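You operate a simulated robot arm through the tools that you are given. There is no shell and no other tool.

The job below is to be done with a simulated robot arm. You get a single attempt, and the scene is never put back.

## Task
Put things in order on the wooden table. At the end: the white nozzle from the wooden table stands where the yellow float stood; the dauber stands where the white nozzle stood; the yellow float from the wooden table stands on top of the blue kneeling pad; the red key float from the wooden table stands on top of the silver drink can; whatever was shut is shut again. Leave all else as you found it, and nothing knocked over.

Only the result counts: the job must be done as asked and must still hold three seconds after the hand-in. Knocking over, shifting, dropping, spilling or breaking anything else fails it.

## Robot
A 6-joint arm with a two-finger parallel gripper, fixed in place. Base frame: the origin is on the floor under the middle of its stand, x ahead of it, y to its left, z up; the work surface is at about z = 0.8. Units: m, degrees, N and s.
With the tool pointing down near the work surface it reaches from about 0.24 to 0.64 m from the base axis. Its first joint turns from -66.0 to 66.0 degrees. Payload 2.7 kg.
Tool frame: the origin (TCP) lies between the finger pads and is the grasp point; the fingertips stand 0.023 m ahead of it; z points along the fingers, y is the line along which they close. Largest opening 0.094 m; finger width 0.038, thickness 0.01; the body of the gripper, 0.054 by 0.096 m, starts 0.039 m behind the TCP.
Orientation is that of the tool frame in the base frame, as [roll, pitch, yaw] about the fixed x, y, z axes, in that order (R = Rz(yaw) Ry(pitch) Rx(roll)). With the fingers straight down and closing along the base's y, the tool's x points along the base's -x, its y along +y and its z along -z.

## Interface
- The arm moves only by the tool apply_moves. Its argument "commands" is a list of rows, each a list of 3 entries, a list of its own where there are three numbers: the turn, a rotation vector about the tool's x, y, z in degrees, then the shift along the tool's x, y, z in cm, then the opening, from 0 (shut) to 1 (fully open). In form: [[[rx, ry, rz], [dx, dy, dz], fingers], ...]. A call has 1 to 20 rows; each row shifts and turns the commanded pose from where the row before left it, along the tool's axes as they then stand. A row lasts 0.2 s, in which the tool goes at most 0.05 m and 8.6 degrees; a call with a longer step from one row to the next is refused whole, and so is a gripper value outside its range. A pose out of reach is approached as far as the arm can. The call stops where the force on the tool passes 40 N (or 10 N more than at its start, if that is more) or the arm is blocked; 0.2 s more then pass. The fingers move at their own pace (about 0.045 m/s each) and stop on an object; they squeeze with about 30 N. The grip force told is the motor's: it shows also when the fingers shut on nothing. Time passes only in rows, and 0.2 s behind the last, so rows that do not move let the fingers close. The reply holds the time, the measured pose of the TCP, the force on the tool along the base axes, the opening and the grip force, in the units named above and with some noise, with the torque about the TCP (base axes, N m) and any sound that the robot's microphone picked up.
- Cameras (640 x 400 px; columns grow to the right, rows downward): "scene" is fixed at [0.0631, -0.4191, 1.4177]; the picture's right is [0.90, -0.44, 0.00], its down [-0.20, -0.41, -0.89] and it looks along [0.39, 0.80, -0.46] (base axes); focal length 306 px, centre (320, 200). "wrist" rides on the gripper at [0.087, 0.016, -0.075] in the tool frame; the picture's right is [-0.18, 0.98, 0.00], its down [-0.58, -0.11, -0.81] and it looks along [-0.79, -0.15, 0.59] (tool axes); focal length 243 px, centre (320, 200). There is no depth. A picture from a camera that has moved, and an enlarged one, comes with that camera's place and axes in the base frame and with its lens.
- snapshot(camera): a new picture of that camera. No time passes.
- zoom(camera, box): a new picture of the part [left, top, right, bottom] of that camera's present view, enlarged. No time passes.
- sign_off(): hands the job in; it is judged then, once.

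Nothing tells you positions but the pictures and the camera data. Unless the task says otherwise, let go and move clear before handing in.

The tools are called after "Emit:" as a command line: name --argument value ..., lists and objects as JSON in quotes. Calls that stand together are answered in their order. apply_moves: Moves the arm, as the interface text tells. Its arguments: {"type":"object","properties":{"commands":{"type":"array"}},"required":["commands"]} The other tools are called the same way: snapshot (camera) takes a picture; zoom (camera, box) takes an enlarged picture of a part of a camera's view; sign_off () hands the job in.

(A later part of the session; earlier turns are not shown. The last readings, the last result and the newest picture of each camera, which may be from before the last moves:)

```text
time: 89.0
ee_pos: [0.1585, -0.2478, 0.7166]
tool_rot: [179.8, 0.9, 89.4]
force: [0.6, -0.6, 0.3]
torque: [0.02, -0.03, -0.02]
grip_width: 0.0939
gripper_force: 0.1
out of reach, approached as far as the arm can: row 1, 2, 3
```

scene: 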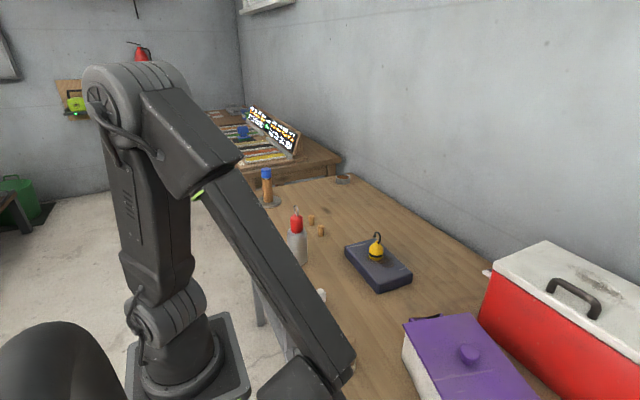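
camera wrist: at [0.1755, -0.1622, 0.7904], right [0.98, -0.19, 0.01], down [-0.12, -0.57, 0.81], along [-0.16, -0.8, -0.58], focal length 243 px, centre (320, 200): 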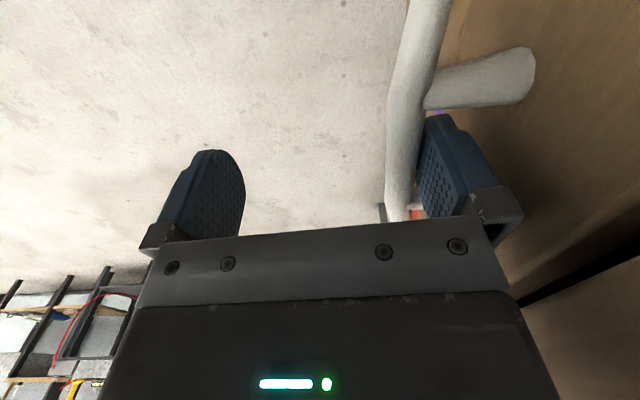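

Emit:
snapshot --camera "scene"

Emit:
zoom --camera "scene" --box '[60, 40, 380, 400]'

```text
taken
```

scene: 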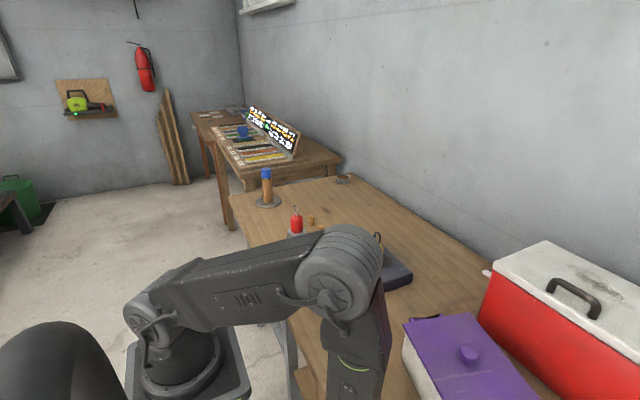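

```text
1.11 times, centred on (220, 220) of scene
camera zoom: at [0.0631, -0.4191, 1.4177], right [0.9, -0.44, 0.0], down [-0.2, -0.41, -0.89], along [0.39, 0.8, -0.46], focal length 340 px, centre (431, 178)
```

zoom: 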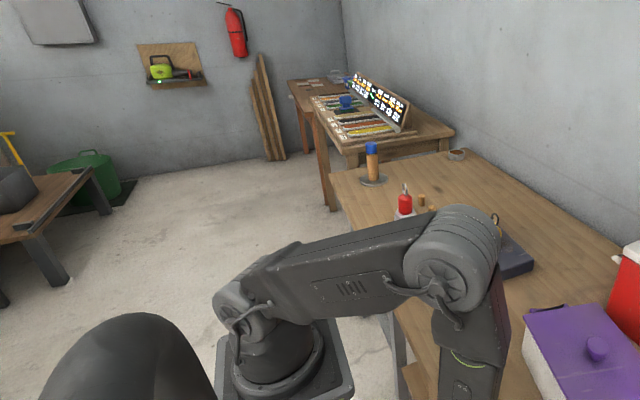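

The picture shows the forearm is straight down over the wrist, a wrist singularity, which explains the "out of reach" replies. Tilting the fingertips toward the robot base moves the wrist outward and away from it. I'll undo the pending offset while adding a small radial tilt, and check.

Emit:
apply_moves --commands '[[[2.1, 3.4, 0], [0.5, 1.1, -0.1], 1], [[2.1, 3.4, 0], [0, 0, 0], 1], [[0, 0, 0], [0, 0, 0], 1]]'

Emit:
snapshot --camera "wrist"

```text
time: 89.8
ee_pos: [0.1701, -0.2431, 0.7173]
tool_rot: [-175.2, -5.7, 89.1]
force: [-0.8, 0.3, -0.8]
torque: [-0.02, 0.0, 0.03]
grip_width: 0.0935
gripper_force: 0.1
```

```text
taken
camera wrist: at [0.1929, -0.1663, 0.7992], right [0.98, -0.19, -0.1], down [-0.05, -0.66, 0.75], along [-0.21, -0.73, -0.65], focal length 243 px, centre (320, 200)
```

wrist: 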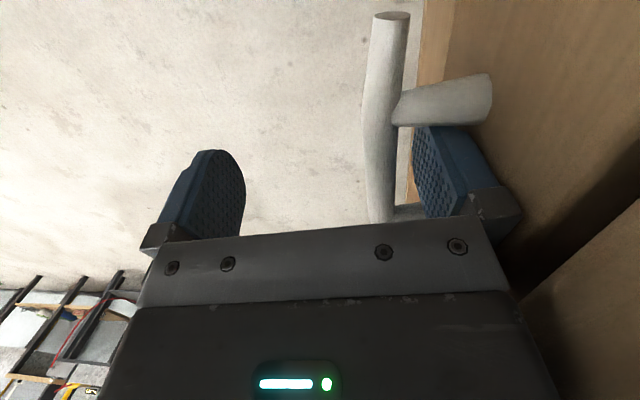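

That works: no reach warning. I'll shift to the middle of the post gap, add a little more of the same tilt, and raise slightly.

Emit:
apply_moves --commands '[[[2.0, 3.2, 0], [-0.35, 0, -0.4], 1], [[2.0, 3.2, 0], [-0.35, 0, -0.4], 1], [[0, 0, 0], [0, 0, 0], 1]]'

Emit:
snapshot --camera "wrist"

```text
time: 90.7
ee_pos: [0.1691, -0.2512, 0.7253]
tool_rot: [-171.0, -12.1, 88.2]
force: [-4.5, 5.8, -6.0]
torque: [-0.36, 0.0, 0.17]
grip_width: 0.094
gripper_force: 0.0
```

```text
taken
camera wrist: at [0.199, -0.1835, 0.8127], right [0.97, -0.18, -0.19], down [0.0, -0.74, 0.67], along [-0.26, -0.65, -0.72], focal length 243 px, centre (320, 200)
```

wrist: 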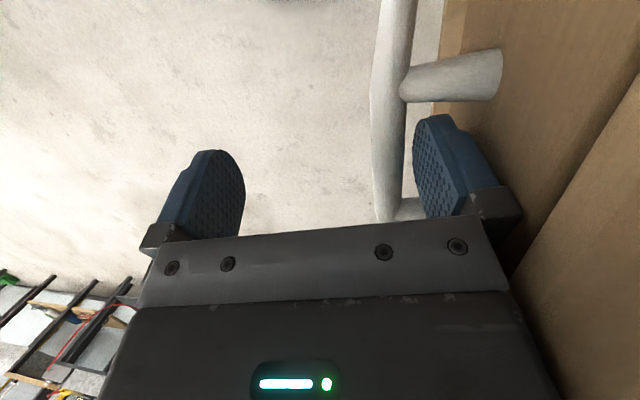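

There's light contact (about 9 N), probably the gripper against the table edge. Pulling toward the robot relieves that, so I'll pull in small steps now.

Emit:
apply_moves --commands '[[[0, 0, 0], [0, -0.5, 0.08], 1], [[0, 0, 0], [0, -0.6, 0.09], 1], [[0, 0, 0], [0, -0.6, 0.09], 1], [[0, 0, 0], [0, 0, 0], 1]]'

Emit:
snapshot --camera "wrist"

```text
time: 91.7
ee_pos: [0.1536, -0.2503, 0.7242]
tool_rot: [-171.3, -12.0, 88.5]
force: [0.3, -0.3, 0.3]
torque: [0.02, 0.03, -0.05]
grip_width: 0.094
gripper_force: 0.0
```

```text
taken
camera wrist: at [0.1821, -0.1837, 0.8132], right [0.97, -0.18, -0.18], down [-0.01, -0.74, 0.67], along [-0.26, -0.65, -0.71], focal length 243 px, centre (320, 200)
```

wrist: 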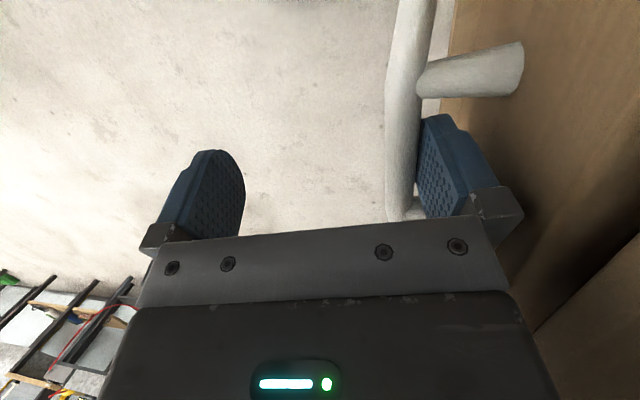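

No contact and no reach warning now. I'll continue pulling.

Emit:
apply_moves --commands '[[[0, 0, 0], [0, -0.7, 0.11], 1], [[0, 0, 0], [0, -0.7, 0.11], 1], [[0, 0, 0], [0, -0.7, 0.11], 1], [[0, 0, 0], [0, 0, 0], 1]]'

Emit:
snapshot --camera "wrist"

```text
time: 92.7
ee_pos: [0.1312, -0.2495, 0.7243]
tool_rot: [-171.3, -12.1, 88.3]
force: [-0.3, 1.1, 0.1]
torque: [0.03, 0.02, 0.02]
grip_width: 0.0939
gripper_force: 0.0
```

```text
taken
camera wrist: at [0.1604, -0.1824, 0.8127], right [0.97, -0.18, -0.18], down [-0.01, -0.74, 0.67], along [-0.26, -0.65, -0.72], focal length 243 px, centre (320, 200)
```

wrist: 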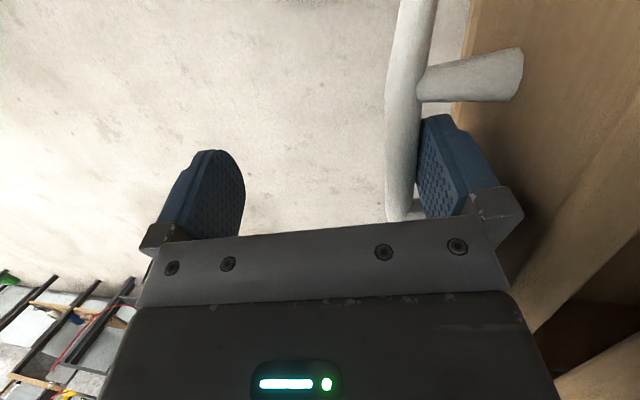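

Emit:
apply_moves --commands '[[[0, 0, 0], [0, -0.7, 0.11], 1], [[0, 0, 0], [0, -0.7, 0.11], 1], [[0, 0, 0], [0, 0, 0], 1]]'

Emit:
snapshot --camera "wrist"

```text
time: 93.5
ee_pos: [0.1168, -0.2492, 0.7236]
tool_rot: [-171.2, -12.1, 88.4]
force: [0.8, 0.0, -0.7]
torque: [-0.05, -0.02, -0.01]
grip_width: 0.094
gripper_force: 0.0
```

```text
taken
camera wrist: at [0.1464, -0.1822, 0.8125], right [0.97, -0.18, -0.18], down [-0.01, -0.74, 0.67], along [-0.26, -0.65, -0.72], focal length 243 px, centre (320, 200)
```

wrist: 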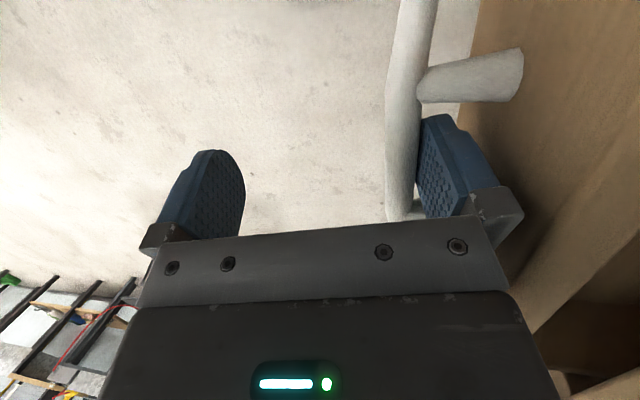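

The drawer is about 6 cm open. Next I'll raise the finger off the bar, narrow the gripper, and come down straddling the bar so I can pinch it and pull further.

Emit:
apply_moves --commands '[[[0, 0, 0], [0.42, -0.31, -1.93], 1], [[0, 0, 0], [0.42, -0.31, -1.93], 1], [[0, 0, 0], [0, 0, 0], 0.4], [[0, 0, 0], [0, 0, 0], 0.4], [[0, 0, 0], [0, 0, 0], 0.4], [[0, 0, 0], [0.06, 1.95, -0.3], 0.4], [[0, 0, 0], [0.06, 1.95, -0.3], 0.4], [[0, 0, 0], [0, 0, 0], 0.4]]'

Emit:
snapshot --camera "wrist"

```text
time: 95.2
ee_pos: [0.1568, -0.2486, 0.7644]
tool_rot: [-171.2, -12.1, 88.3]
force: [-2.0, -0.4, 1.2]
torque: [0.0, -0.02, -0.06]
grip_width: 0.0368
gripper_force: 0.1
```

```text
taken
camera wrist: at [0.1862, -0.1817, 0.8531], right [0.97, -0.18, -0.18], down [-0.01, -0.74, 0.67], along [-0.26, -0.65, -0.72], focal length 243 px, centre (320, 200)
```

wrist: 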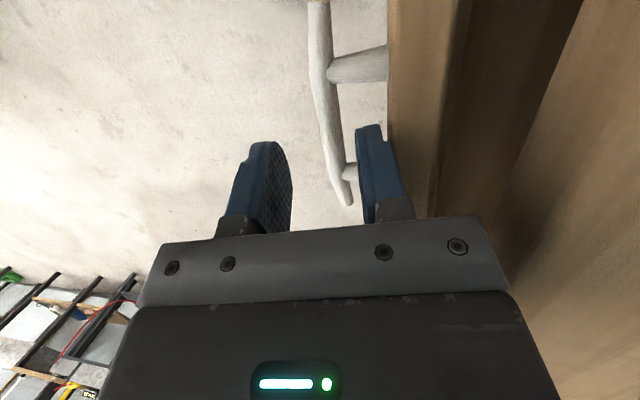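

The bar is between the fingers, at x ≈ 0.153. I'll lower straight down around it and close.

Emit:
apply_moves --commands '[[[0, 0, 0], [-0.46, 0.14, 2.15], 0.4], [[0, 0, 0], [-0.46, 0.34, 2.15], 0.4], [[0, 0, 0], [0, 0, 0], 0.4]]'

Emit:
snapshot --camera "wrist"

```text
time: 95.8
ee_pos: [0.1583, -0.2493, 0.7344]
tool_rot: [-171.6, -11.9, 88.7]
force: [1.8, 9.4, 19.6]
torque: [-0.9, -0.98, 0.53]
grip_width: 0.0374
gripper_force: 0.1
stopped in row 2: the force on the tool passed its limit at 98 N (the readings are from after the stop); the commanded pose is now the measured one
```

```text
taken
camera wrist: at [0.1849, -0.1822, 0.8226], right [0.97, -0.17, -0.18], down [-0.01, -0.74, 0.68], along [-0.25, -0.65, -0.71], focal length 243 px, centre (320, 200)
```

wrist: 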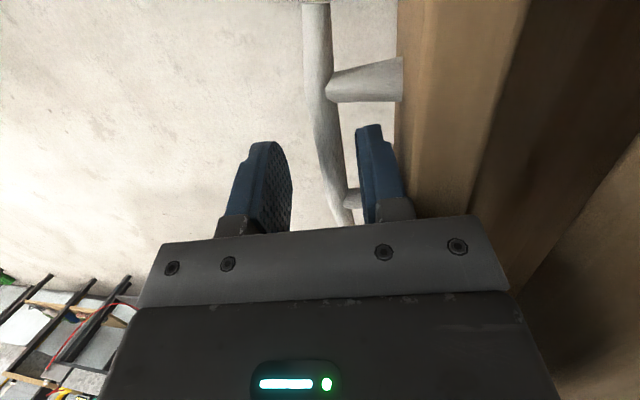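

The palm hit the top of the drawer front (the call stopped). I'll raise clear, use a wider opening so the palm stays in front of the panel, and hook again nearer the bar.

Emit:
apply_moves --commands '[[[0, 0, 0], [0.3, -0.23, -1.45], 0.4], [[0, 0, 0], [0.42, -0.31, -1.93], 0.65], [[0, 0, 0], [-0.07, -2.0, 0.3], 0.65], [[0, 0, 0], [0, 0, 0], 0.65], [[0, 0, 0], [0, 0, 0], 0.65]]'

Emit:
snapshot --camera "wrist"

Emit:
snapshot --camera "scene"

```text
time: 97.0
ee_pos: [0.1368, -0.2496, 0.7686]
tool_rot: [-171.5, -11.9, 88.6]
force: [0.3, -0.6, -0.1]
torque: [-0.02, 0.01, -0.02]
grip_width: 0.061
gripper_force: 0.0
```

```text
taken
camera wrist: at [0.1641, -0.1832, 0.8562], right [0.97, -0.17, -0.18], down [-0.01, -0.74, 0.68], along [-0.25, -0.65, -0.71], focal length 243 px, centre (320, 200)
```

wrist: 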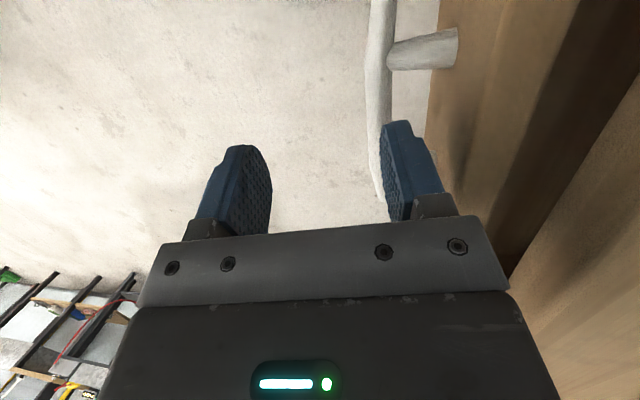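

```text
taken
```

scene: 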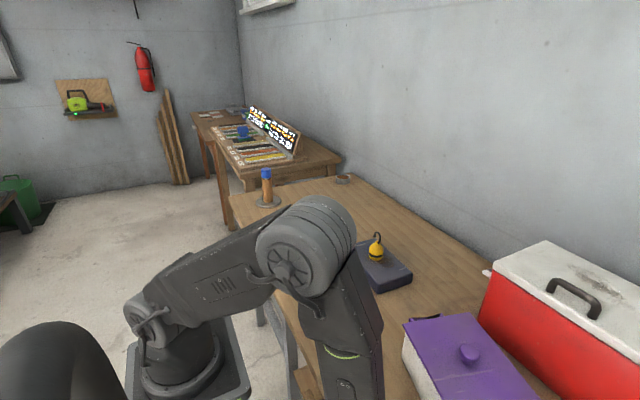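

Emit:
apply_moves --commands '[[[0, 0, 0], [0.01, 0.35, -0.05], 0.75], [[0, 0, 0], [0, 0, 0], 0.75], [[0, 0, 0], [-0.48, 0.35, 2.22], 0.75], [[0, 0, 0], [-0.48, 0.35, 2.22], 0.75], [[0, 0, 0], [0, 0, 0], 0.75]]'

Emit:
snapshot --camera "wrist"

```text
time: 98.2
ee_pos: [0.1397, -0.2511, 0.7229]
tool_rot: [-171.6, -11.9, 88.8]
force: [0.0, -0.2, 0.2]
torque: [-0.02, -0.02, 0.0]
grip_width: 0.0706
gripper_force: 0.0
```

```text
taken
camera wrist: at [0.1685, -0.1831, 0.8102], right [0.97, -0.17, -0.18], down [-0.01, -0.74, 0.68], along [-0.25, -0.65, -0.71], focal length 243 px, centre (320, 200)
```

wrist: 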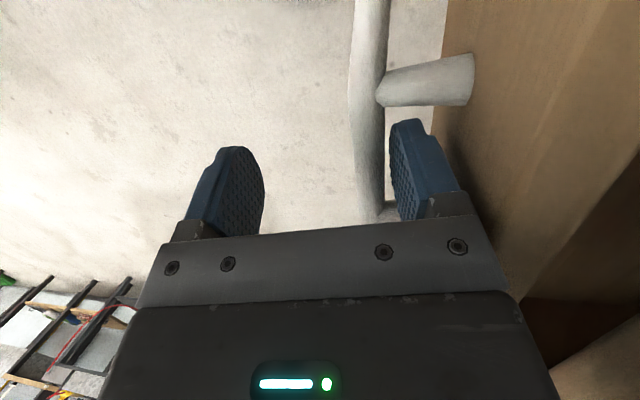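

The finger is hooked behind the bar with no contact elsewhere. I'll pull toward the robot.

Emit:
apply_moves --commands '[[[0, 0, 0], [0, -0.8, 0.11], 0.75], [[0, 0, 0], [0, -0.8, 0.11], 0.75], [[0, 0, 0], [0, -0.8, 0.11], 0.75], [[0, 0, 0], [0, 0, 0], 0.75]]'

Emit:
snapshot --camera "wrist"

```text
time: 99.2
ee_pos: [0.1169, -0.2494, 0.7231]
tool_rot: [-171.6, -11.8, 88.6]
force: [0.3, -0.2, 0.4]
torque: [-0.02, 0.02, -0.02]
grip_width: 0.0709
gripper_force: 0.1
```

```text
taken
camera wrist: at [0.1438, -0.1826, 0.8108], right [0.97, -0.17, -0.18], down [-0.01, -0.74, 0.68], along [-0.25, -0.65, -0.71], focal length 243 px, centre (320, 200)
```

wrist: 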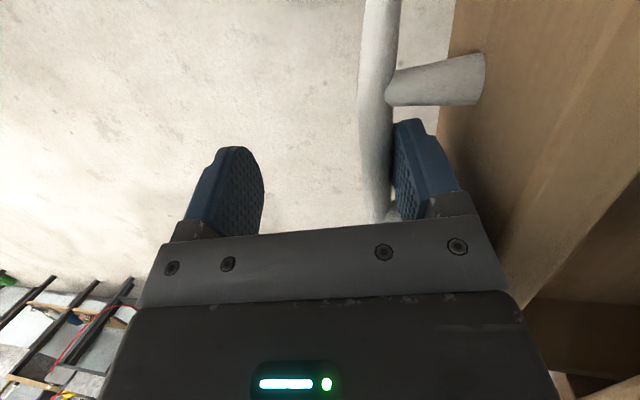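

Emit:
apply_moves --commands '[[[0, 0, 0], [0, -0.5, 0.07], 0.75], [[0, 0, 0], [0, -0.4, 0.06], 0.75], [[0, 0, 0], [0, 0, 0], 0.75]]'

```text
time: 100.0
ee_pos: [0.1057, -0.2486, 0.723]
tool_rot: [-171.6, -11.8, 88.6]
force: [0.9, 0.0, 0.0]
torque: [0.02, -0.04, -0.05]
grip_width: 0.0711
gripper_force: 0.7
```

The drawer is about 9 cm open. I'll lift the finger out and raise the camera to look inside.

Emit:
apply_moves --commands '[[[0, 0, 0], [0.42, -0.31, -1.93], 0.75], [[0, 0, 0], [0.63, -0.46, -2.9], 0.75], [[0, 0, 0], [0.84, -0.61, -3.86], 0.75], [[0, 0, 0], [0.84, -0.61, -3.86], 0.75], [[0, 0, 0], [0.84, -0.61, -3.86], 0.75], [[0, 0, 0], [0, 0, 0], 0.75]]'

Emit:
snapshot --camera "wrist"

```text
time: 101.4
ee_pos: [0.104, -0.2492, 0.8933]
tool_rot: [-171.5, -12.0, 88.5]
force: [0.3, -0.1, -0.1]
torque: [-0.04, 0.01, -0.03]
grip_width: 0.0706
gripper_force: 0.1
```

```text
taken
camera wrist: at [0.1325, -0.182, 0.981], right [0.97, -0.17, -0.18], down [-0.01, -0.74, 0.68], along [-0.25, -0.65, -0.72], focal length 243 px, centre (320, 200)
```

wrist: 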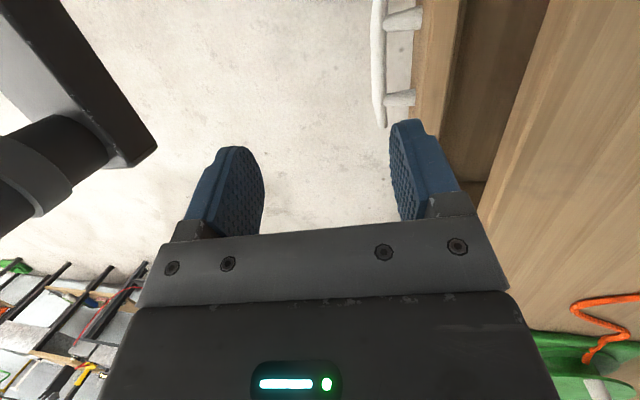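

Emit:
zoom --camera "wrist" --box '[380, 0, 560, 180]'

```text
2.22 times, centred on (470, 90) of wrist
camera zoom: at [0.1325, -0.182, 0.981], right [0.97, -0.17, -0.18], down [-0.01, -0.74, 0.68], along [-0.25, -0.65, -0.72], focal length 539 px, centre (-13, 444)
```

zoom: 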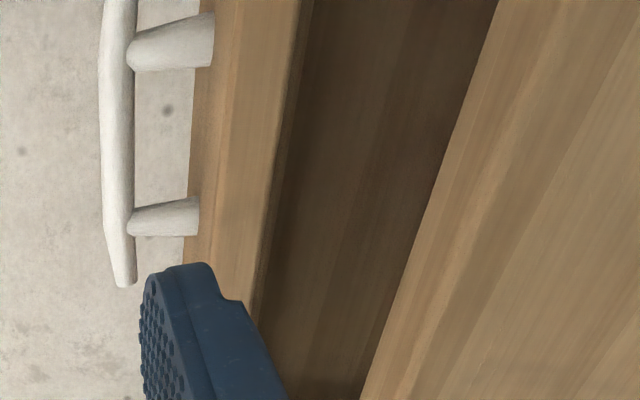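

Nothing is visible in this part of the slot. I'll untilt and yaw the camera to look toward the back and sides of the drawer from in front of the table.

Emit:
apply_moves --commands '[[[0, 0, 0], [0, 2.0, -2.0], 1], [[0, 0, 0], [0, 2.0, -2.0], 1], [[-4.1, -6.4, 0], [0, 0, 0], 1], [[-4.1, -6.4, 0], [0, 0, 0], 1], [[0, 0, -8.3], [1.0, 0, 0], 1], [[0, 0, -8.3], [1.0, 0, 0], 1], [[0, 0, -8.3], [1.0, 0, 0], 1], [[0, 0, -8.3], [1.0, 0, 0], 1], [[0, 0, -8.3], [1.0, 0, 0], 1], [[0, 0, -8.3], [1.0, 0, 0], 1], [[0, 0, 0], [0, 0, 0], 1]]'

Emit:
snapshot --camera "wrist"

```text
time: 103.8
ee_pos: [0.1302, -0.2015, 0.9251]
tool_rot: [-179.3, 0.4, 139.5]
force: [0.4, -0.2, 0.2]
torque: [-0.02, -0.03, 0.03]
grip_width: 0.0939
gripper_force: 0.0
```

```text
taken
camera wrist: at [0.0748, -0.1349, 0.9991], right [0.78, 0.63, -0.01], down [0.37, -0.45, 0.81], along [0.5, -0.64, -0.58], focal length 243 px, centre (320, 200)
```

wrist: 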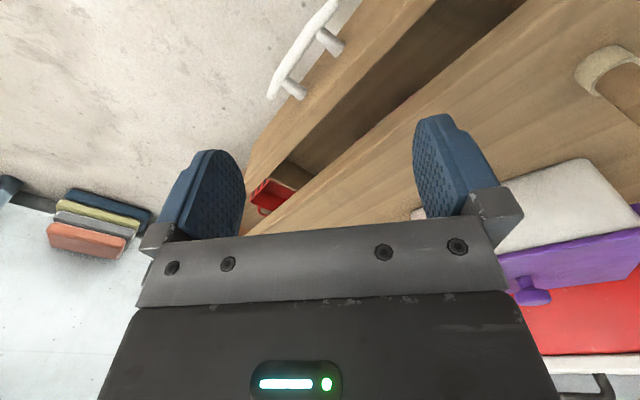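

Emit:
zoom --camera "wrist" --box '[230, 0, 530, 220]'

Emit:
zoom --camera "wrist" --box '[240, 90, 400, 220]'

```text
1.82 times, centred on (380, 110) of wrist
camera zoom: at [0.0748, -0.1349, 0.9991], right [0.78, 0.63, -0.01], down [0.37, -0.45, 0.81], along [0.5, -0.64, -0.58], focal length 441 px, centre (211, 364)
```

zoom: 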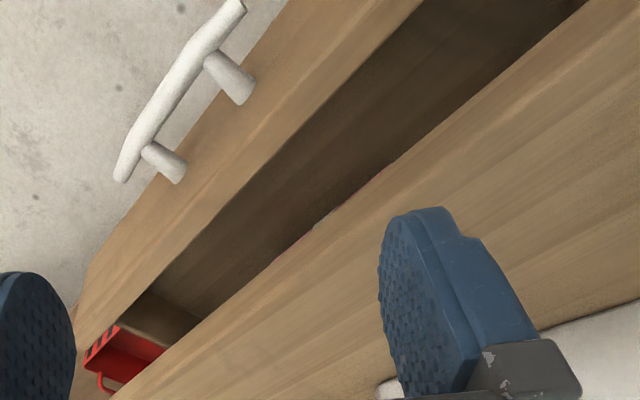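

```text
3.08 times, centred on (320, 155) of wrist
camera zoom: at [0.0748, -0.1349, 0.9991], right [0.78, 0.63, -0.01], down [0.37, -0.45, 0.81], along [0.5, -0.64, -0.58], focal length 746 px, centre (320, 338)
```

zoom: 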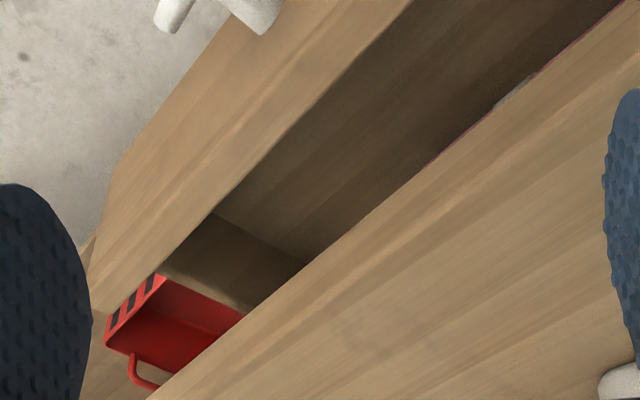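

There are objects further back inside the drawer: I can just see a red edge and something grey beneath the slab edge. I'll lower the camera to look deeper.

Emit:
apply_moves --commands '[[[0, 0, 0], [0, 0, 3.0], 1], [[0, 0, 0], [0, 0, 3.0], 1], [[0, 0, 0], [0, 0, 0], 1]]'

Emit:
snapshot --camera "wrist"

Emit:
zoom --camera "wrist" --box '[240, 0, 480, 180]'

```text
time: 104.6
ee_pos: [0.1327, -0.2072, 0.8649]
tool_rot: [-179.4, 0.4, 139.3]
force: [0.2, -0.8, 0.5]
torque: [0.05, 0.0, 0.01]
grip_width: 0.094
gripper_force: 0.2
out of reach, approached as far as the arm can: row 1
```

```text
taken
camera wrist: at [0.0773, -0.1394, 0.9384], right [0.78, 0.63, -0.01], down [0.37, -0.45, 0.81], along [0.5, -0.64, -0.58], focal length 243 px, centre (320, 200)
```

wrist: 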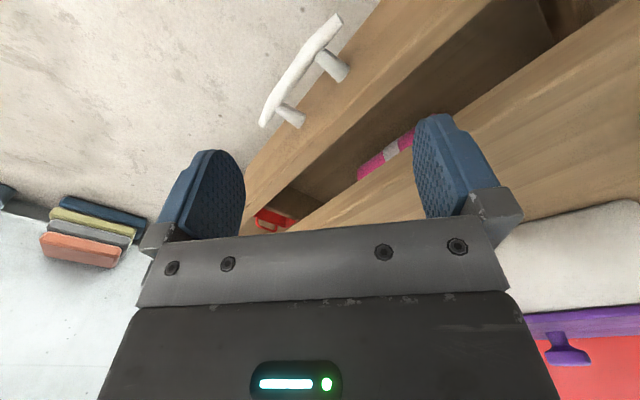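

```text
2.22 times, centred on (360, 90) of wrist
camera zoom: at [0.0773, -0.1394, 0.9384], right [0.78, 0.63, -0.01], down [0.37, -0.45, 0.81], along [0.5, -0.64, -0.58], focal length 539 px, centre (231, 444)
```

zoom: 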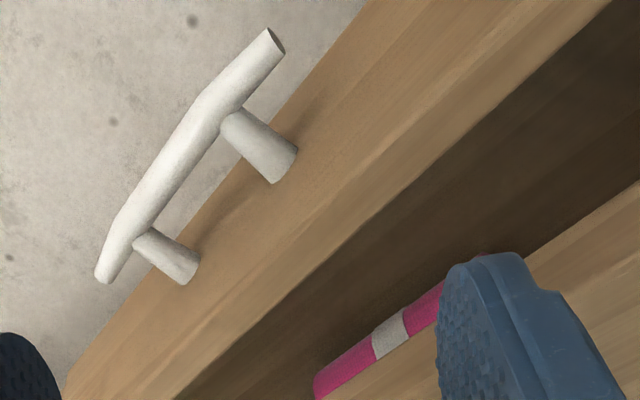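

A magenta cylinder with a pale band is lying in the drawer. I'll yaw the camera to see more of it and anything else in there.

Emit:
apply_moves --commands '[[[0, 0, -8.3], [0, 0, 0], 1], [[0, 0, -8.3], [0, 0, 0], 1], [[0, 0, 0], [0, 0, 0], 1]]'

Emit:
snapshot --camera "wrist"

Emit:
zoom --camera "wrist" --box '[280, 0, 600, 200]'

```text
time: 105.4
ee_pos: [0.1324, -0.2059, 0.8641]
tool_rot: [-179.3, 0.3, 156.1]
force: [0.7, -0.4, -0.7]
torque: [-0.02, 0.0, 0.02]
grip_width: 0.0939
gripper_force: 0.1
```

```text
taken
camera wrist: at [0.0597, -0.1584, 0.9395], right [0.57, 0.82, -0.01], down [0.49, -0.32, 0.81], along [0.66, -0.46, -0.59], focal length 243 px, centre (320, 200)
```

wrist: 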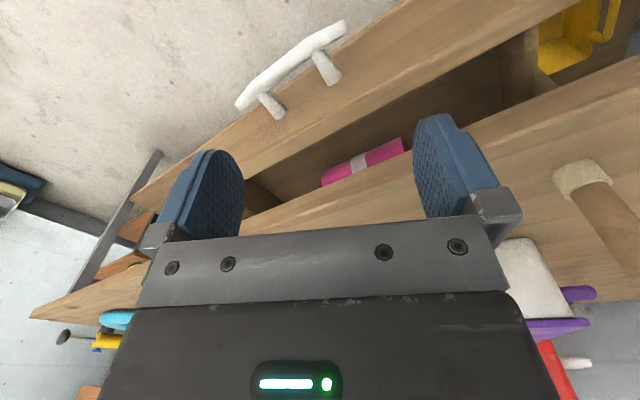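

```text
2.00 times, centred on (440, 100) of wrist
camera zoom: at [0.0597, -0.1584, 0.9395], right [0.57, 0.82, -0.01], down [0.49, -0.32, 0.81], along [0.66, -0.46, -0.59], focal length 485 px, centre (80, 400)
```

zoom: 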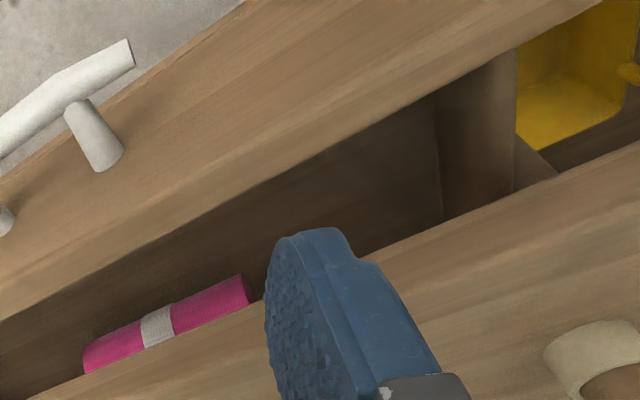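

Emit:
zoom --camera "wrist" --box '[305, 120, 420, 200]'

Emit:
zoom --camera "wrist" --box '[550, 120, 640, 220]'

Emit:
zoom --camera "wrist" --box '[400, 0, 640, 130]'

```text
5.00 times, centred on (362, 160) of wrist
camera zoom: at [0.0597, -0.1584, 0.9395], right [0.57, 0.82, -0.01], down [0.49, -0.32, 0.81], along [0.66, -0.46, -0.59], focal length 1213 px, centre (108, 400)
```

zoom: 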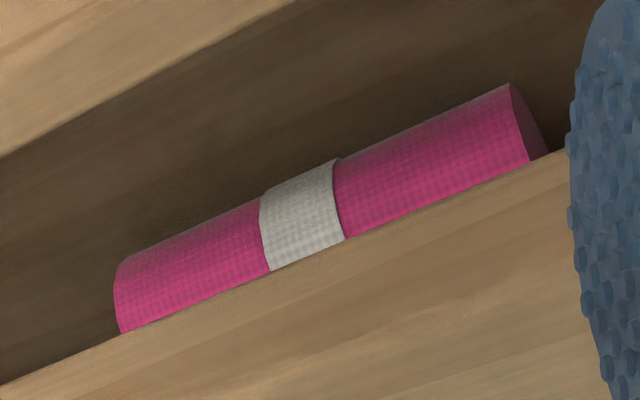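

```text
4.00 times, centred on (595, 170) of wrist
camera zoom: at [0.0597, -0.1584, 0.9395], right [0.57, 0.82, -0.01], down [0.49, -0.32, 0.81], along [0.66, -0.46, -0.59], focal length 970 px, centre (-780, 320)
```

zoom: 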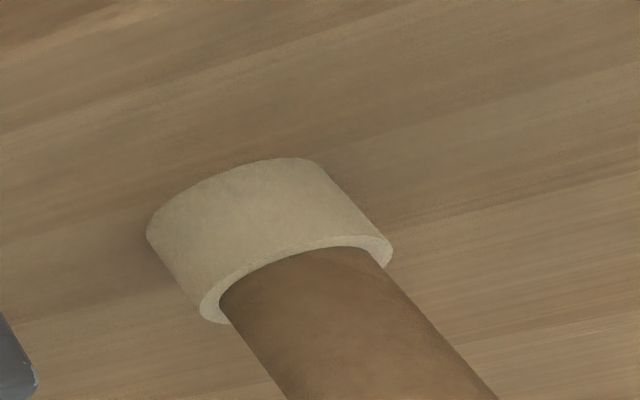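

```text
2.67 times, centred on (520, 65) of wrist
camera zoom: at [0.0597, -0.1584, 0.9395], right [0.57, 0.82, -0.01], down [0.49, -0.32, 0.81], along [0.66, -0.46, -0.59], focal length 647 px, centre (-213, 560)
```

zoom: 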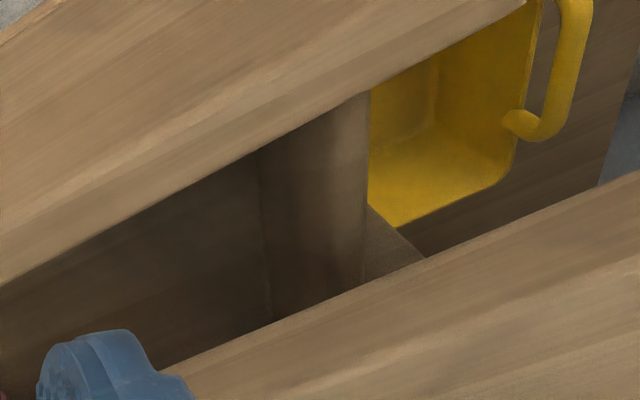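

The magenta object is a cloth roll (woven texture with a cloth band), not an applicator tool. I'll lower the camera a little more to see whether anything else lies behind it.

Emit:
apply_moves --commands '[[[0, 0, 0], [-2.2, -0.6, 0], 1], [[0, 0, 0], [0, 0, 3.0], 1], [[0, 0, 0], [0, 0, 3.0], 1], [[0, 0, 0], [0, 0, 0], 1]]'

Emit:
snapshot --camera "wrist"

Emit:
zoom --camera "wrist" --box '[220, 60, 460, 220]'

```text
time: 106.4
ee_pos: [0.1509, -0.2212, 0.805]
tool_rot: [-179.3, 0.3, 156.0]
force: [0.0, 1.2, -0.1]
torque: [-0.02, 0.03, 0.03]
grip_width: 0.0941
gripper_force: 0.1
```

```text
taken
camera wrist: at [0.0773, -0.1734, 0.8797], right [0.57, 0.82, -0.01], down [0.49, -0.33, 0.81], along [0.66, -0.47, -0.59], focal length 243 px, centre (320, 200)
```

wrist: 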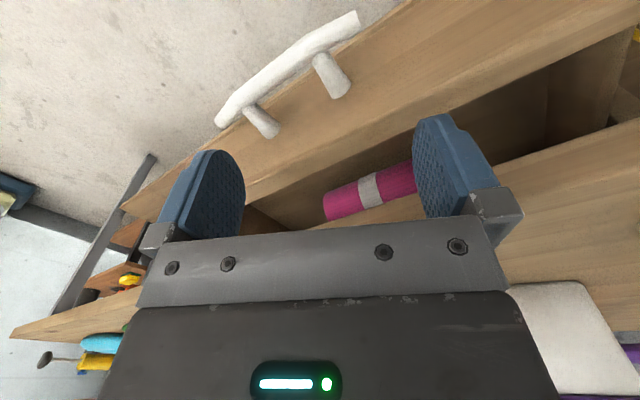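

```text
2.50 times, centred on (340, 140) of wrist
camera zoom: at [0.0773, -0.1734, 0.8797], right [0.57, 0.82, -0.01], down [0.49, -0.33, 0.81], along [0.66, -0.47, -0.59], focal length 606 px, centre (270, 350)
```

zoom: 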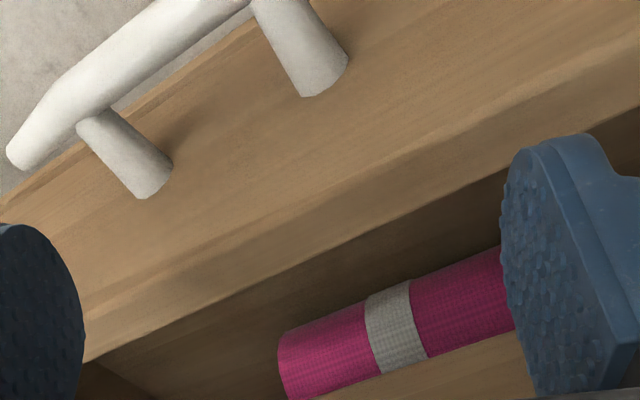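

The space around the roll is empty as far as I can see, but behind it is hidden. I'll open the drawer further by pulling from inside the front panel with closed fingers. First I'll rise, turn and close.

Emit:
apply_moves --commands '[[[0, 0, 0], [0, 0, -4.0], 1], [[0, 0, 0], [0, 0, -3.0], 1], [[0, 0, 8.25], [0, 0, 0], 0], [[0, 0, 8.25], [0, 0, 0], 0], [[0, 0, 8.25], [0, 0, 0], 0], [[0, 0, 8.25], [0, 0, 0], 0], [[0, 0, 8.25], [0, 0, 0], 0], [[0, 0, 8.25], [0, 0, 0], 0], [[0, 0, 8.25], [0, 0, 0], 0], [[0, 0, 8.25], [0, 0, 0], 0], [[0, 0, 0], [-1.5, 2.6, 0], 0], [[0, 0, 0], [-1.4, 2.6, 0], 0], [[0, 0, 0], [0, 0, 0], 0]]'

Emit:
snapshot --camera "wrist"

```text
time: 109.2
ee_pos: [0.2019, -0.2501, 0.8757]
tool_rot: [-179.9, 0.8, 90.0]
force: [0.1, -0.5, -0.2]
torque: [0.01, -0.02, 0.02]
grip_width: 0.0001
gripper_force: 30.4
```

```text
taken
camera wrist: at [0.2182, -0.1648, 0.9488], right [0.98, -0.18, 0.0], down [-0.11, -0.57, 0.81], along [-0.15, -0.8, -0.58], focal length 243 px, centre (320, 200)
```

wrist: 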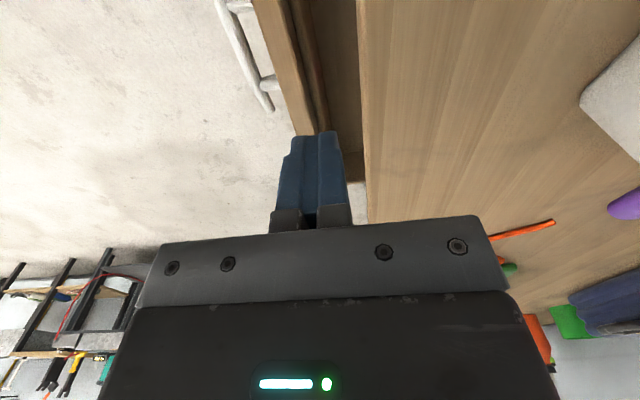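

Emit:
zoom --camera "wrist" --box '[210, 0, 410, 200]'

```text
2.00 times, centred on (310, 100) of wrist
camera zoom: at [0.2182, -0.1648, 0.9488], right [0.98, -0.18, 0.0], down [-0.11, -0.57, 0.81], along [-0.15, -0.8, -0.58], focal length 485 px, centre (340, 400)
```

zoom: 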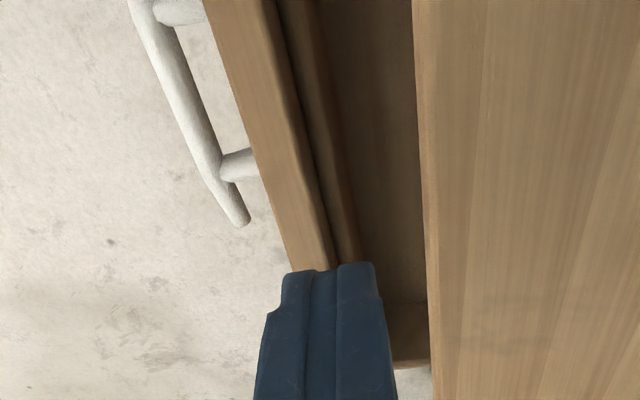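

The drawer front plus its inner wall spans x ≈ 0.168–0.202, with the slab edge at 0.229. I can pinch that wall from above, with the palm staying just above tabletop level. I'll open partially, centre over it and lower.

Emit:
apply_moves --commands '[[[0, 0, 0], [0, -1.7, 0], 0.55], [[0, 0, 0], [0, 0, 0], 0.55], [[0, 0, 0], [0, 0, 0], 0.55], [[0, 0, 0], [0, 0, 3.5], 0.55], [[0, 0, 0], [0, 0, 3.0], 0.55], [[0, 0, 0], [0, 0, 0], 0.55]]'

Emit:
snapshot --camera "wrist"

Emit:
zoom --camera "wrist" --box '[230, 40, 430, 240]'

```text
time: 110.6
ee_pos: [0.1835, -0.2505, 0.8102]
tool_rot: [-179.9, 0.9, 90.0]
force: [1.0, 0.3, -0.6]
torque: [0.02, 0.0, 0.0]
grip_width: 0.0518
gripper_force: 0.1
```

```text
taken
camera wrist: at [0.2007, -0.1649, 0.8843], right [0.98, -0.18, 0.0], down [-0.11, -0.57, 0.82], along [-0.15, -0.8, -0.58], focal length 243 px, centre (320, 200)
```

wrist: 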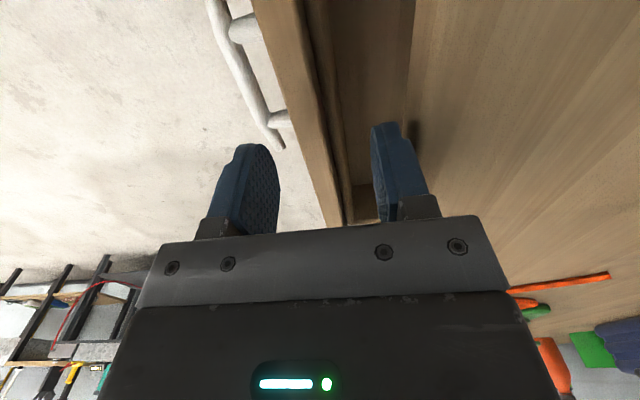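

```text
2.00 times, centred on (330, 140) of wrist
camera zoom: at [0.2007, -0.1649, 0.8843], right [0.98, -0.18, 0.0], down [-0.11, -0.57, 0.82], along [-0.15, -0.8, -0.58], focal length 485 px, centre (300, 320)
```

zoom: 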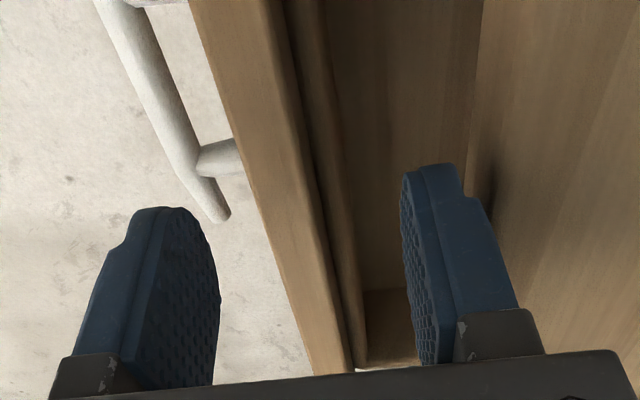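

Emit:
apply_moves --commands '[[[0, 0, 0], [0, -0.45, 0], 0.55], [[0, 0, 0], [0, 0, 2.2], 0.55], [[0, 0, 0], [0, 0, 1.9], 0.55], [[0, 0, 0], [0, 0, 0], 0.55]]'

Emit:
zoom --camera "wrist" --box '[230, 40, 430, 240]'

```text
time: 111.6
ee_pos: [0.1808, -0.2509, 0.7695]
tool_rot: [-179.9, 0.9, 89.9]
force: [0.2, -0.4, 0.1]
torque: [0.0, -0.01, 0.0]
grip_width: 0.0517
gripper_force: 0.0
```

```text
2.00 times, centred on (330, 140) of wrist
camera zoom: at [0.1967, -0.1658, 0.8436], right [0.98, -0.18, 0.0], down [-0.11, -0.57, 0.81], along [-0.15, -0.8, -0.58], focal length 485 px, centre (300, 320)
```

zoom: 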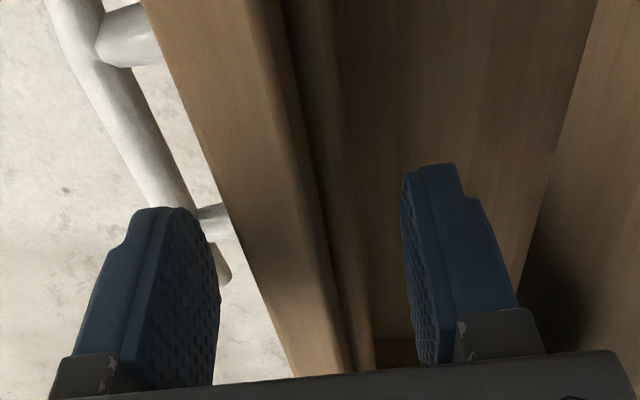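

The rear finger is inside the slot with no contact. I'll pinch the drawer front and pull.

Emit:
apply_moves --commands '[[[0, 0, 0], [0, 0, 0], 0], [[0, 0, 0], [0, 0, 0], 0], [[0, 0, 0], [0, 0, 0], 0], [[0, 0, 0], [0, -0.8, 0], 0], [[0, 0, 0], [0, -0.8, 0], 0], [[0, 0, 0], [0, -0.8, 0], 0], [[0, 0, 0], [0, 0, 0], 0]]'

Emit:
snapshot --camera "wrist"

```text
time: 113.2
ee_pos: [0.1658, -0.2513, 0.7695]
tool_rot: [179.8, 0.7, 89.9]
force: [0.4, -7.5, -7.5]
torque: [-0.56, 0.1, 0.43]
grip_width: 0.0188
gripper_force: 45.5
out of reach, approached as far as the arm can: row 6
```

```text
taken
camera wrist: at [0.1808, -0.1658, 0.8441], right [0.98, -0.18, 0.0], down [-0.11, -0.57, 0.81], along [-0.15, -0.8, -0.58], focal length 243 px, centre (320, 200)
```

wrist: 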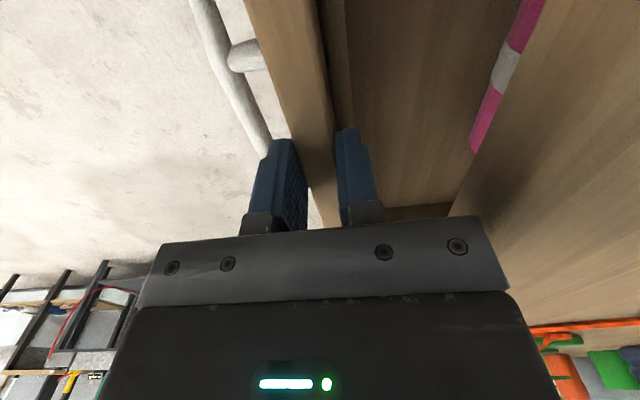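

The drawer is now about 10 cm open and the pinch works, but I'm near a wrist limit with the tool vertical. I'll release, rise, apply the inward tilt that reached further earlier, and hook the front from inside again.

Emit:
apply_moves --commands '[[[0, 0, 0], [0, 0.5, 0], 0.5], [[0, 0, 0], [0, 0, 0], 0.5], [[0, 0, 0], [0, 0, -2.0], 0.5], [[0, 0, 0], [0, 0, -3.0], 0.5], [[2.1, 3.3, 0], [0, 0, 0], 0.5], [[2.1, 3.3, 0], [0, 0, 0], 0.5], [[2.1, 3.3, 0], [0, 0, 0], 0.5], [[2.1, 3.3, 0], [0, 0, 0], 0.5], [[0, 0, 0], [0, 0, 0], 0.5]]'

Emit:
snapshot --camera "wrist"

```text
time: 115.2
ee_pos: [0.1682, -0.2503, 0.8207]
tool_rot: [-171.2, -12.5, 88.9]
force: [-0.3, -0.3, -1.3]
torque: [0.0, 0.0, 0.03]
grip_width: 0.0469
gripper_force: 0.1
```

```text
taken
camera wrist: at [0.1978, -0.1833, 0.9086], right [0.97, -0.17, -0.18], down [0.0, -0.74, 0.67], along [-0.25, -0.65, -0.72], focal length 243 px, centre (320, 200)
```

wrist: 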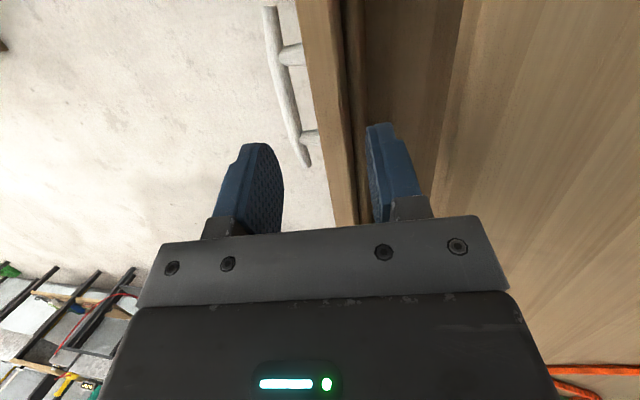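

Emit:
apply_moves --commands '[[[0, 0, 0], [-0.73, 0.62, 3.3], 0.5], [[0, 0, 0], [-0.73, 0.62, 3.3], 0.5], [[0, 0, 0], [0, 0, 0], 0.5]]'

Emit:
snapshot --camera "wrist"

```text
time: 116.0
ee_pos: [0.1715, -0.2508, 0.7525]
tool_rot: [-171.3, -12.2, 88.9]
force: [0.5, 0.4, -0.3]
torque: [0.02, 0.01, 0.01]
grip_width: 0.0471
gripper_force: 0.0
```

```text
taken
camera wrist: at [0.1996, -0.184, 0.8399], right [0.97, -0.17, -0.18], down [0.0, -0.74, 0.67], along [-0.25, -0.65, -0.72], focal length 243 px, centre (320, 200)
```

wrist: 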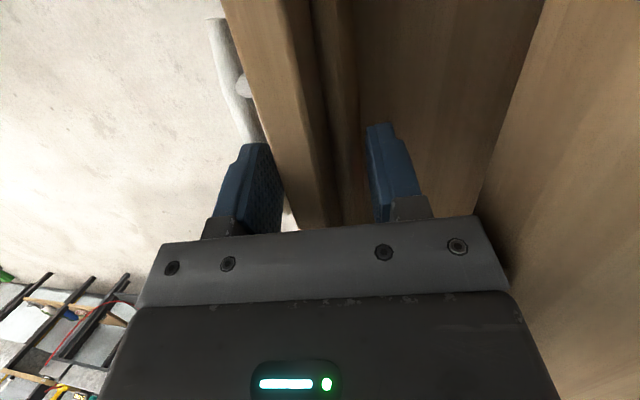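

The rear finger is behind the front wall. I'll pull again in steps.

Emit:
apply_moves --commands '[[[0, 0, 0], [0, -0.9, 0.13], 0.5], [[0, 0, 0], [0, -0.9, 0.13], 0.5], [[0, 0, 0], [0, -0.9, 0.13], 0.5], [[0, 0, 0], [0, -0.9, 0.13], 0.5], [[0, 0, 0], [0, 0, 0], 0.5]]'

Emit:
snapshot --camera "wrist"

```text
time: 117.2
ee_pos: [0.1351, -0.2492, 0.7523]
tool_rot: [-171.3, -12.3, 88.9]
force: [0.5, 0.1, -0.2]
torque: [0.0, 0.02, -0.03]
grip_width: 0.047
gripper_force: 0.0
```

```text
taken
camera wrist: at [0.1635, -0.1824, 0.8402], right [0.97, -0.17, -0.18], down [0.0, -0.74, 0.67], along [-0.25, -0.65, -0.72], focal length 243 px, centre (320, 200)
```

wrist: 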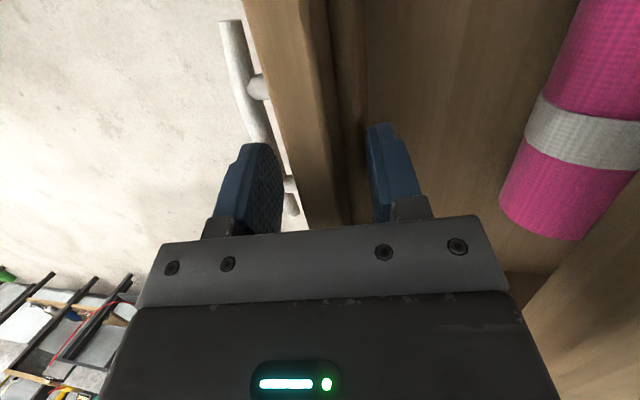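

Emit:
apply_moves --commands '[[[0, 0, 0], [0, -0.9, 0.13], 0.5], [[0, 0, 0], [0, -0.9, 0.13], 0.5], [[0, 0, 0], [0, -0.7, 0.1], 0.5], [[0, 0, 0], [0, 0, 0], 0.5]]'

Emit:
snapshot --camera "wrist"

```text
time: 118.2
ee_pos: [0.1106, -0.2494, 0.7516]
tool_rot: [-171.3, -12.4, 89.0]
force: [0.6, -0.3, 0.0]
torque: [-0.01, -0.03, -0.02]
grip_width: 0.0471
gripper_force: 0.5
```

```text
taken
camera wrist: at [0.1387, -0.1823, 0.8403], right [0.97, -0.17, -0.18], down [0.0, -0.74, 0.67], along [-0.25, -0.65, -0.72], focal length 243 px, centre (320, 200)
```

wrist: 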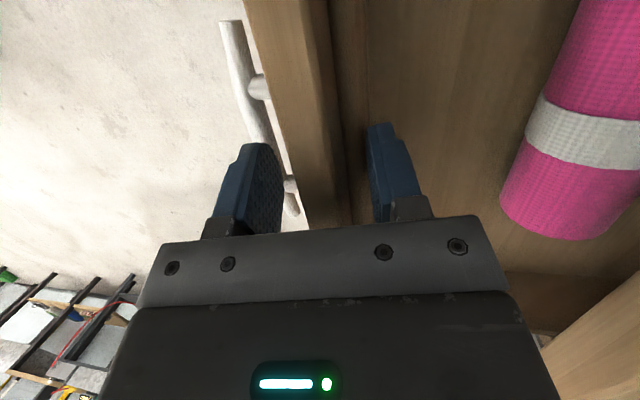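

The drawer has moved well out. I'll rise and look into it from above.

Emit:
apply_moves --commands '[[[0, 0, 0], [0.42, -0.31, -1.93], 0.5], [[0, 0, 0], [0.84, -0.61, -3.86], 0.5], [[0, 0, 0], [0.84, -0.61, -3.86], 0.5], [[0, 0, 0], [0.84, -0.61, -3.86], 0.5], [[0, 0, 0], [0.84, -0.3, -3.86], 0.5], [[0, 0, 0], [0, 2.0, -1.0], 0.5], [[0, 0, 0], [0, 0, 0], 0.5]]'

Emit:
snapshot --camera "wrist"

Emit:
zoom --camera "wrist" --box '[280, 0, 560, 200]'

```text
time: 119.8
ee_pos: [0.1346, -0.251, 0.9383]
tool_rot: [-171.3, -12.3, 89.0]
force: [-0.3, -0.1, 0.3]
torque: [-0.03, -0.03, 0.01]
grip_width: 0.047
gripper_force: 0.1
```

```text
taken
camera wrist: at [0.1626, -0.1843, 1.0264], right [0.97, -0.17, -0.18], down [0.0, -0.74, 0.67], along [-0.25, -0.65, -0.72], focal length 243 px, centre (320, 200)
```

wrist: 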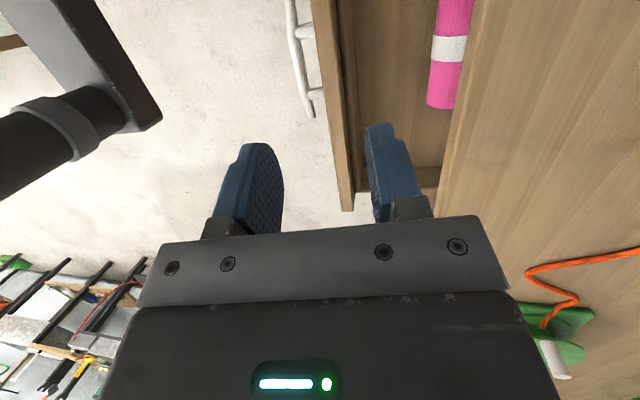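

```text
2.00 times, centred on (420, 100) of wrist
camera zoom: at [0.1626, -0.1843, 1.0264], right [0.97, -0.17, -0.18], down [0.0, -0.74, 0.67], along [-0.25, -0.65, -0.72], focal length 485 px, centre (120, 400)
```

zoom: 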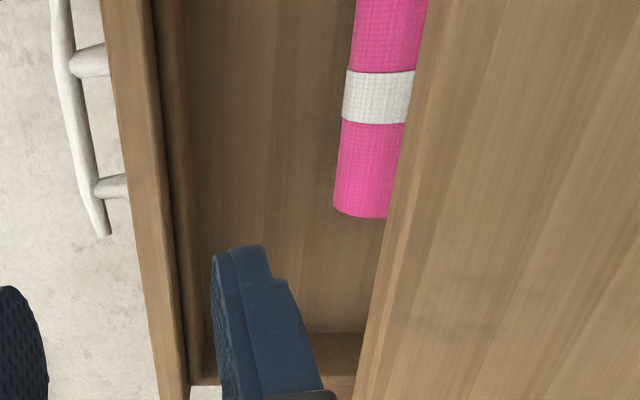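

Now I'll turn the camera toward the table to look in behind the roll.

Emit:
apply_moves --commands '[[[-4.2, -6.2, 0], [0, 0, 0], 1], [[-4.2, -6.2, 0], [0, 0, 0], 1], [[0, 0, -8.25], [0, 0, 0], 1], [[0, 0, -8.25], [0, 0, 0], 1], [[0, 0, -8.25], [0, 0, 0], 1], [[0, 0, -8.25], [0, 0, 0], 1], [[0, 0, -8.25], [0, 0, 0], 1], [[0, 0, -8.25], [0, 0, 0], 1], [[0, 0, -8.25], [0, 0, 0], 1], [[0, 0, -8.25], [0, 0, 0], 1], [[0, 0, 0], [0, 0, 3.5], 1], [[0, 0, 0], [0, 0, 3.0], 1], [[0, 0, 0], [0, 0, 0], 1]]'

Emit:
snapshot --camera "wrist"

Emit:
zoom --camera "wrist" --box '[230, 40, 470, 220]'

```text
time: 122.6
ee_pos: [0.1344, -0.2505, 0.8725]
tool_rot: [-179.8, -0.2, 156.0]
force: [0.2, 0.6, -0.1]
torque: [0.04, 0.02, -0.03]
grip_width: 0.0941
gripper_force: 0.1
```

```text
taken
camera wrist: at [0.0611, -0.2027, 0.948], right [0.57, 0.82, 0.0], down [0.49, -0.34, 0.81], along [0.66, -0.46, -0.59], focal length 243 px, centre (320, 200)
```

wrist: 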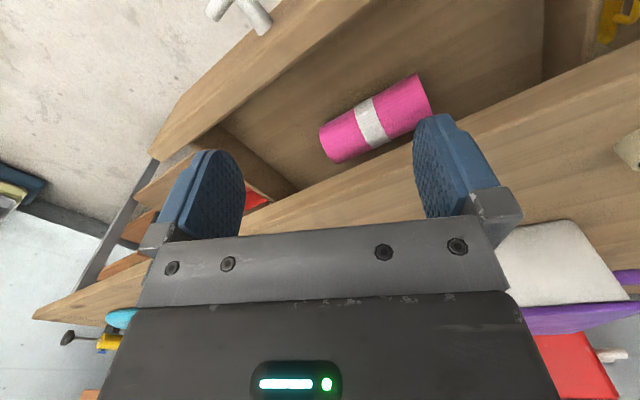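

```text
2.22 times, centred on (350, 130) of wrist
camera zoom: at [0.0611, -0.2027, 0.948], right [0.57, 0.82, 0.0], down [0.49, -0.34, 0.81], along [0.66, -0.46, -0.59], focal length 539 px, centre (253, 356)
```

zoom: 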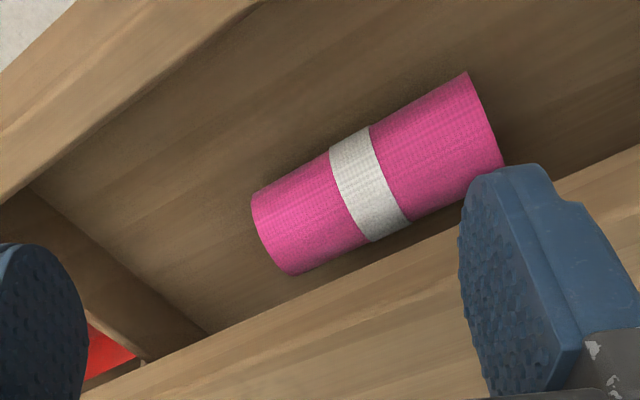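

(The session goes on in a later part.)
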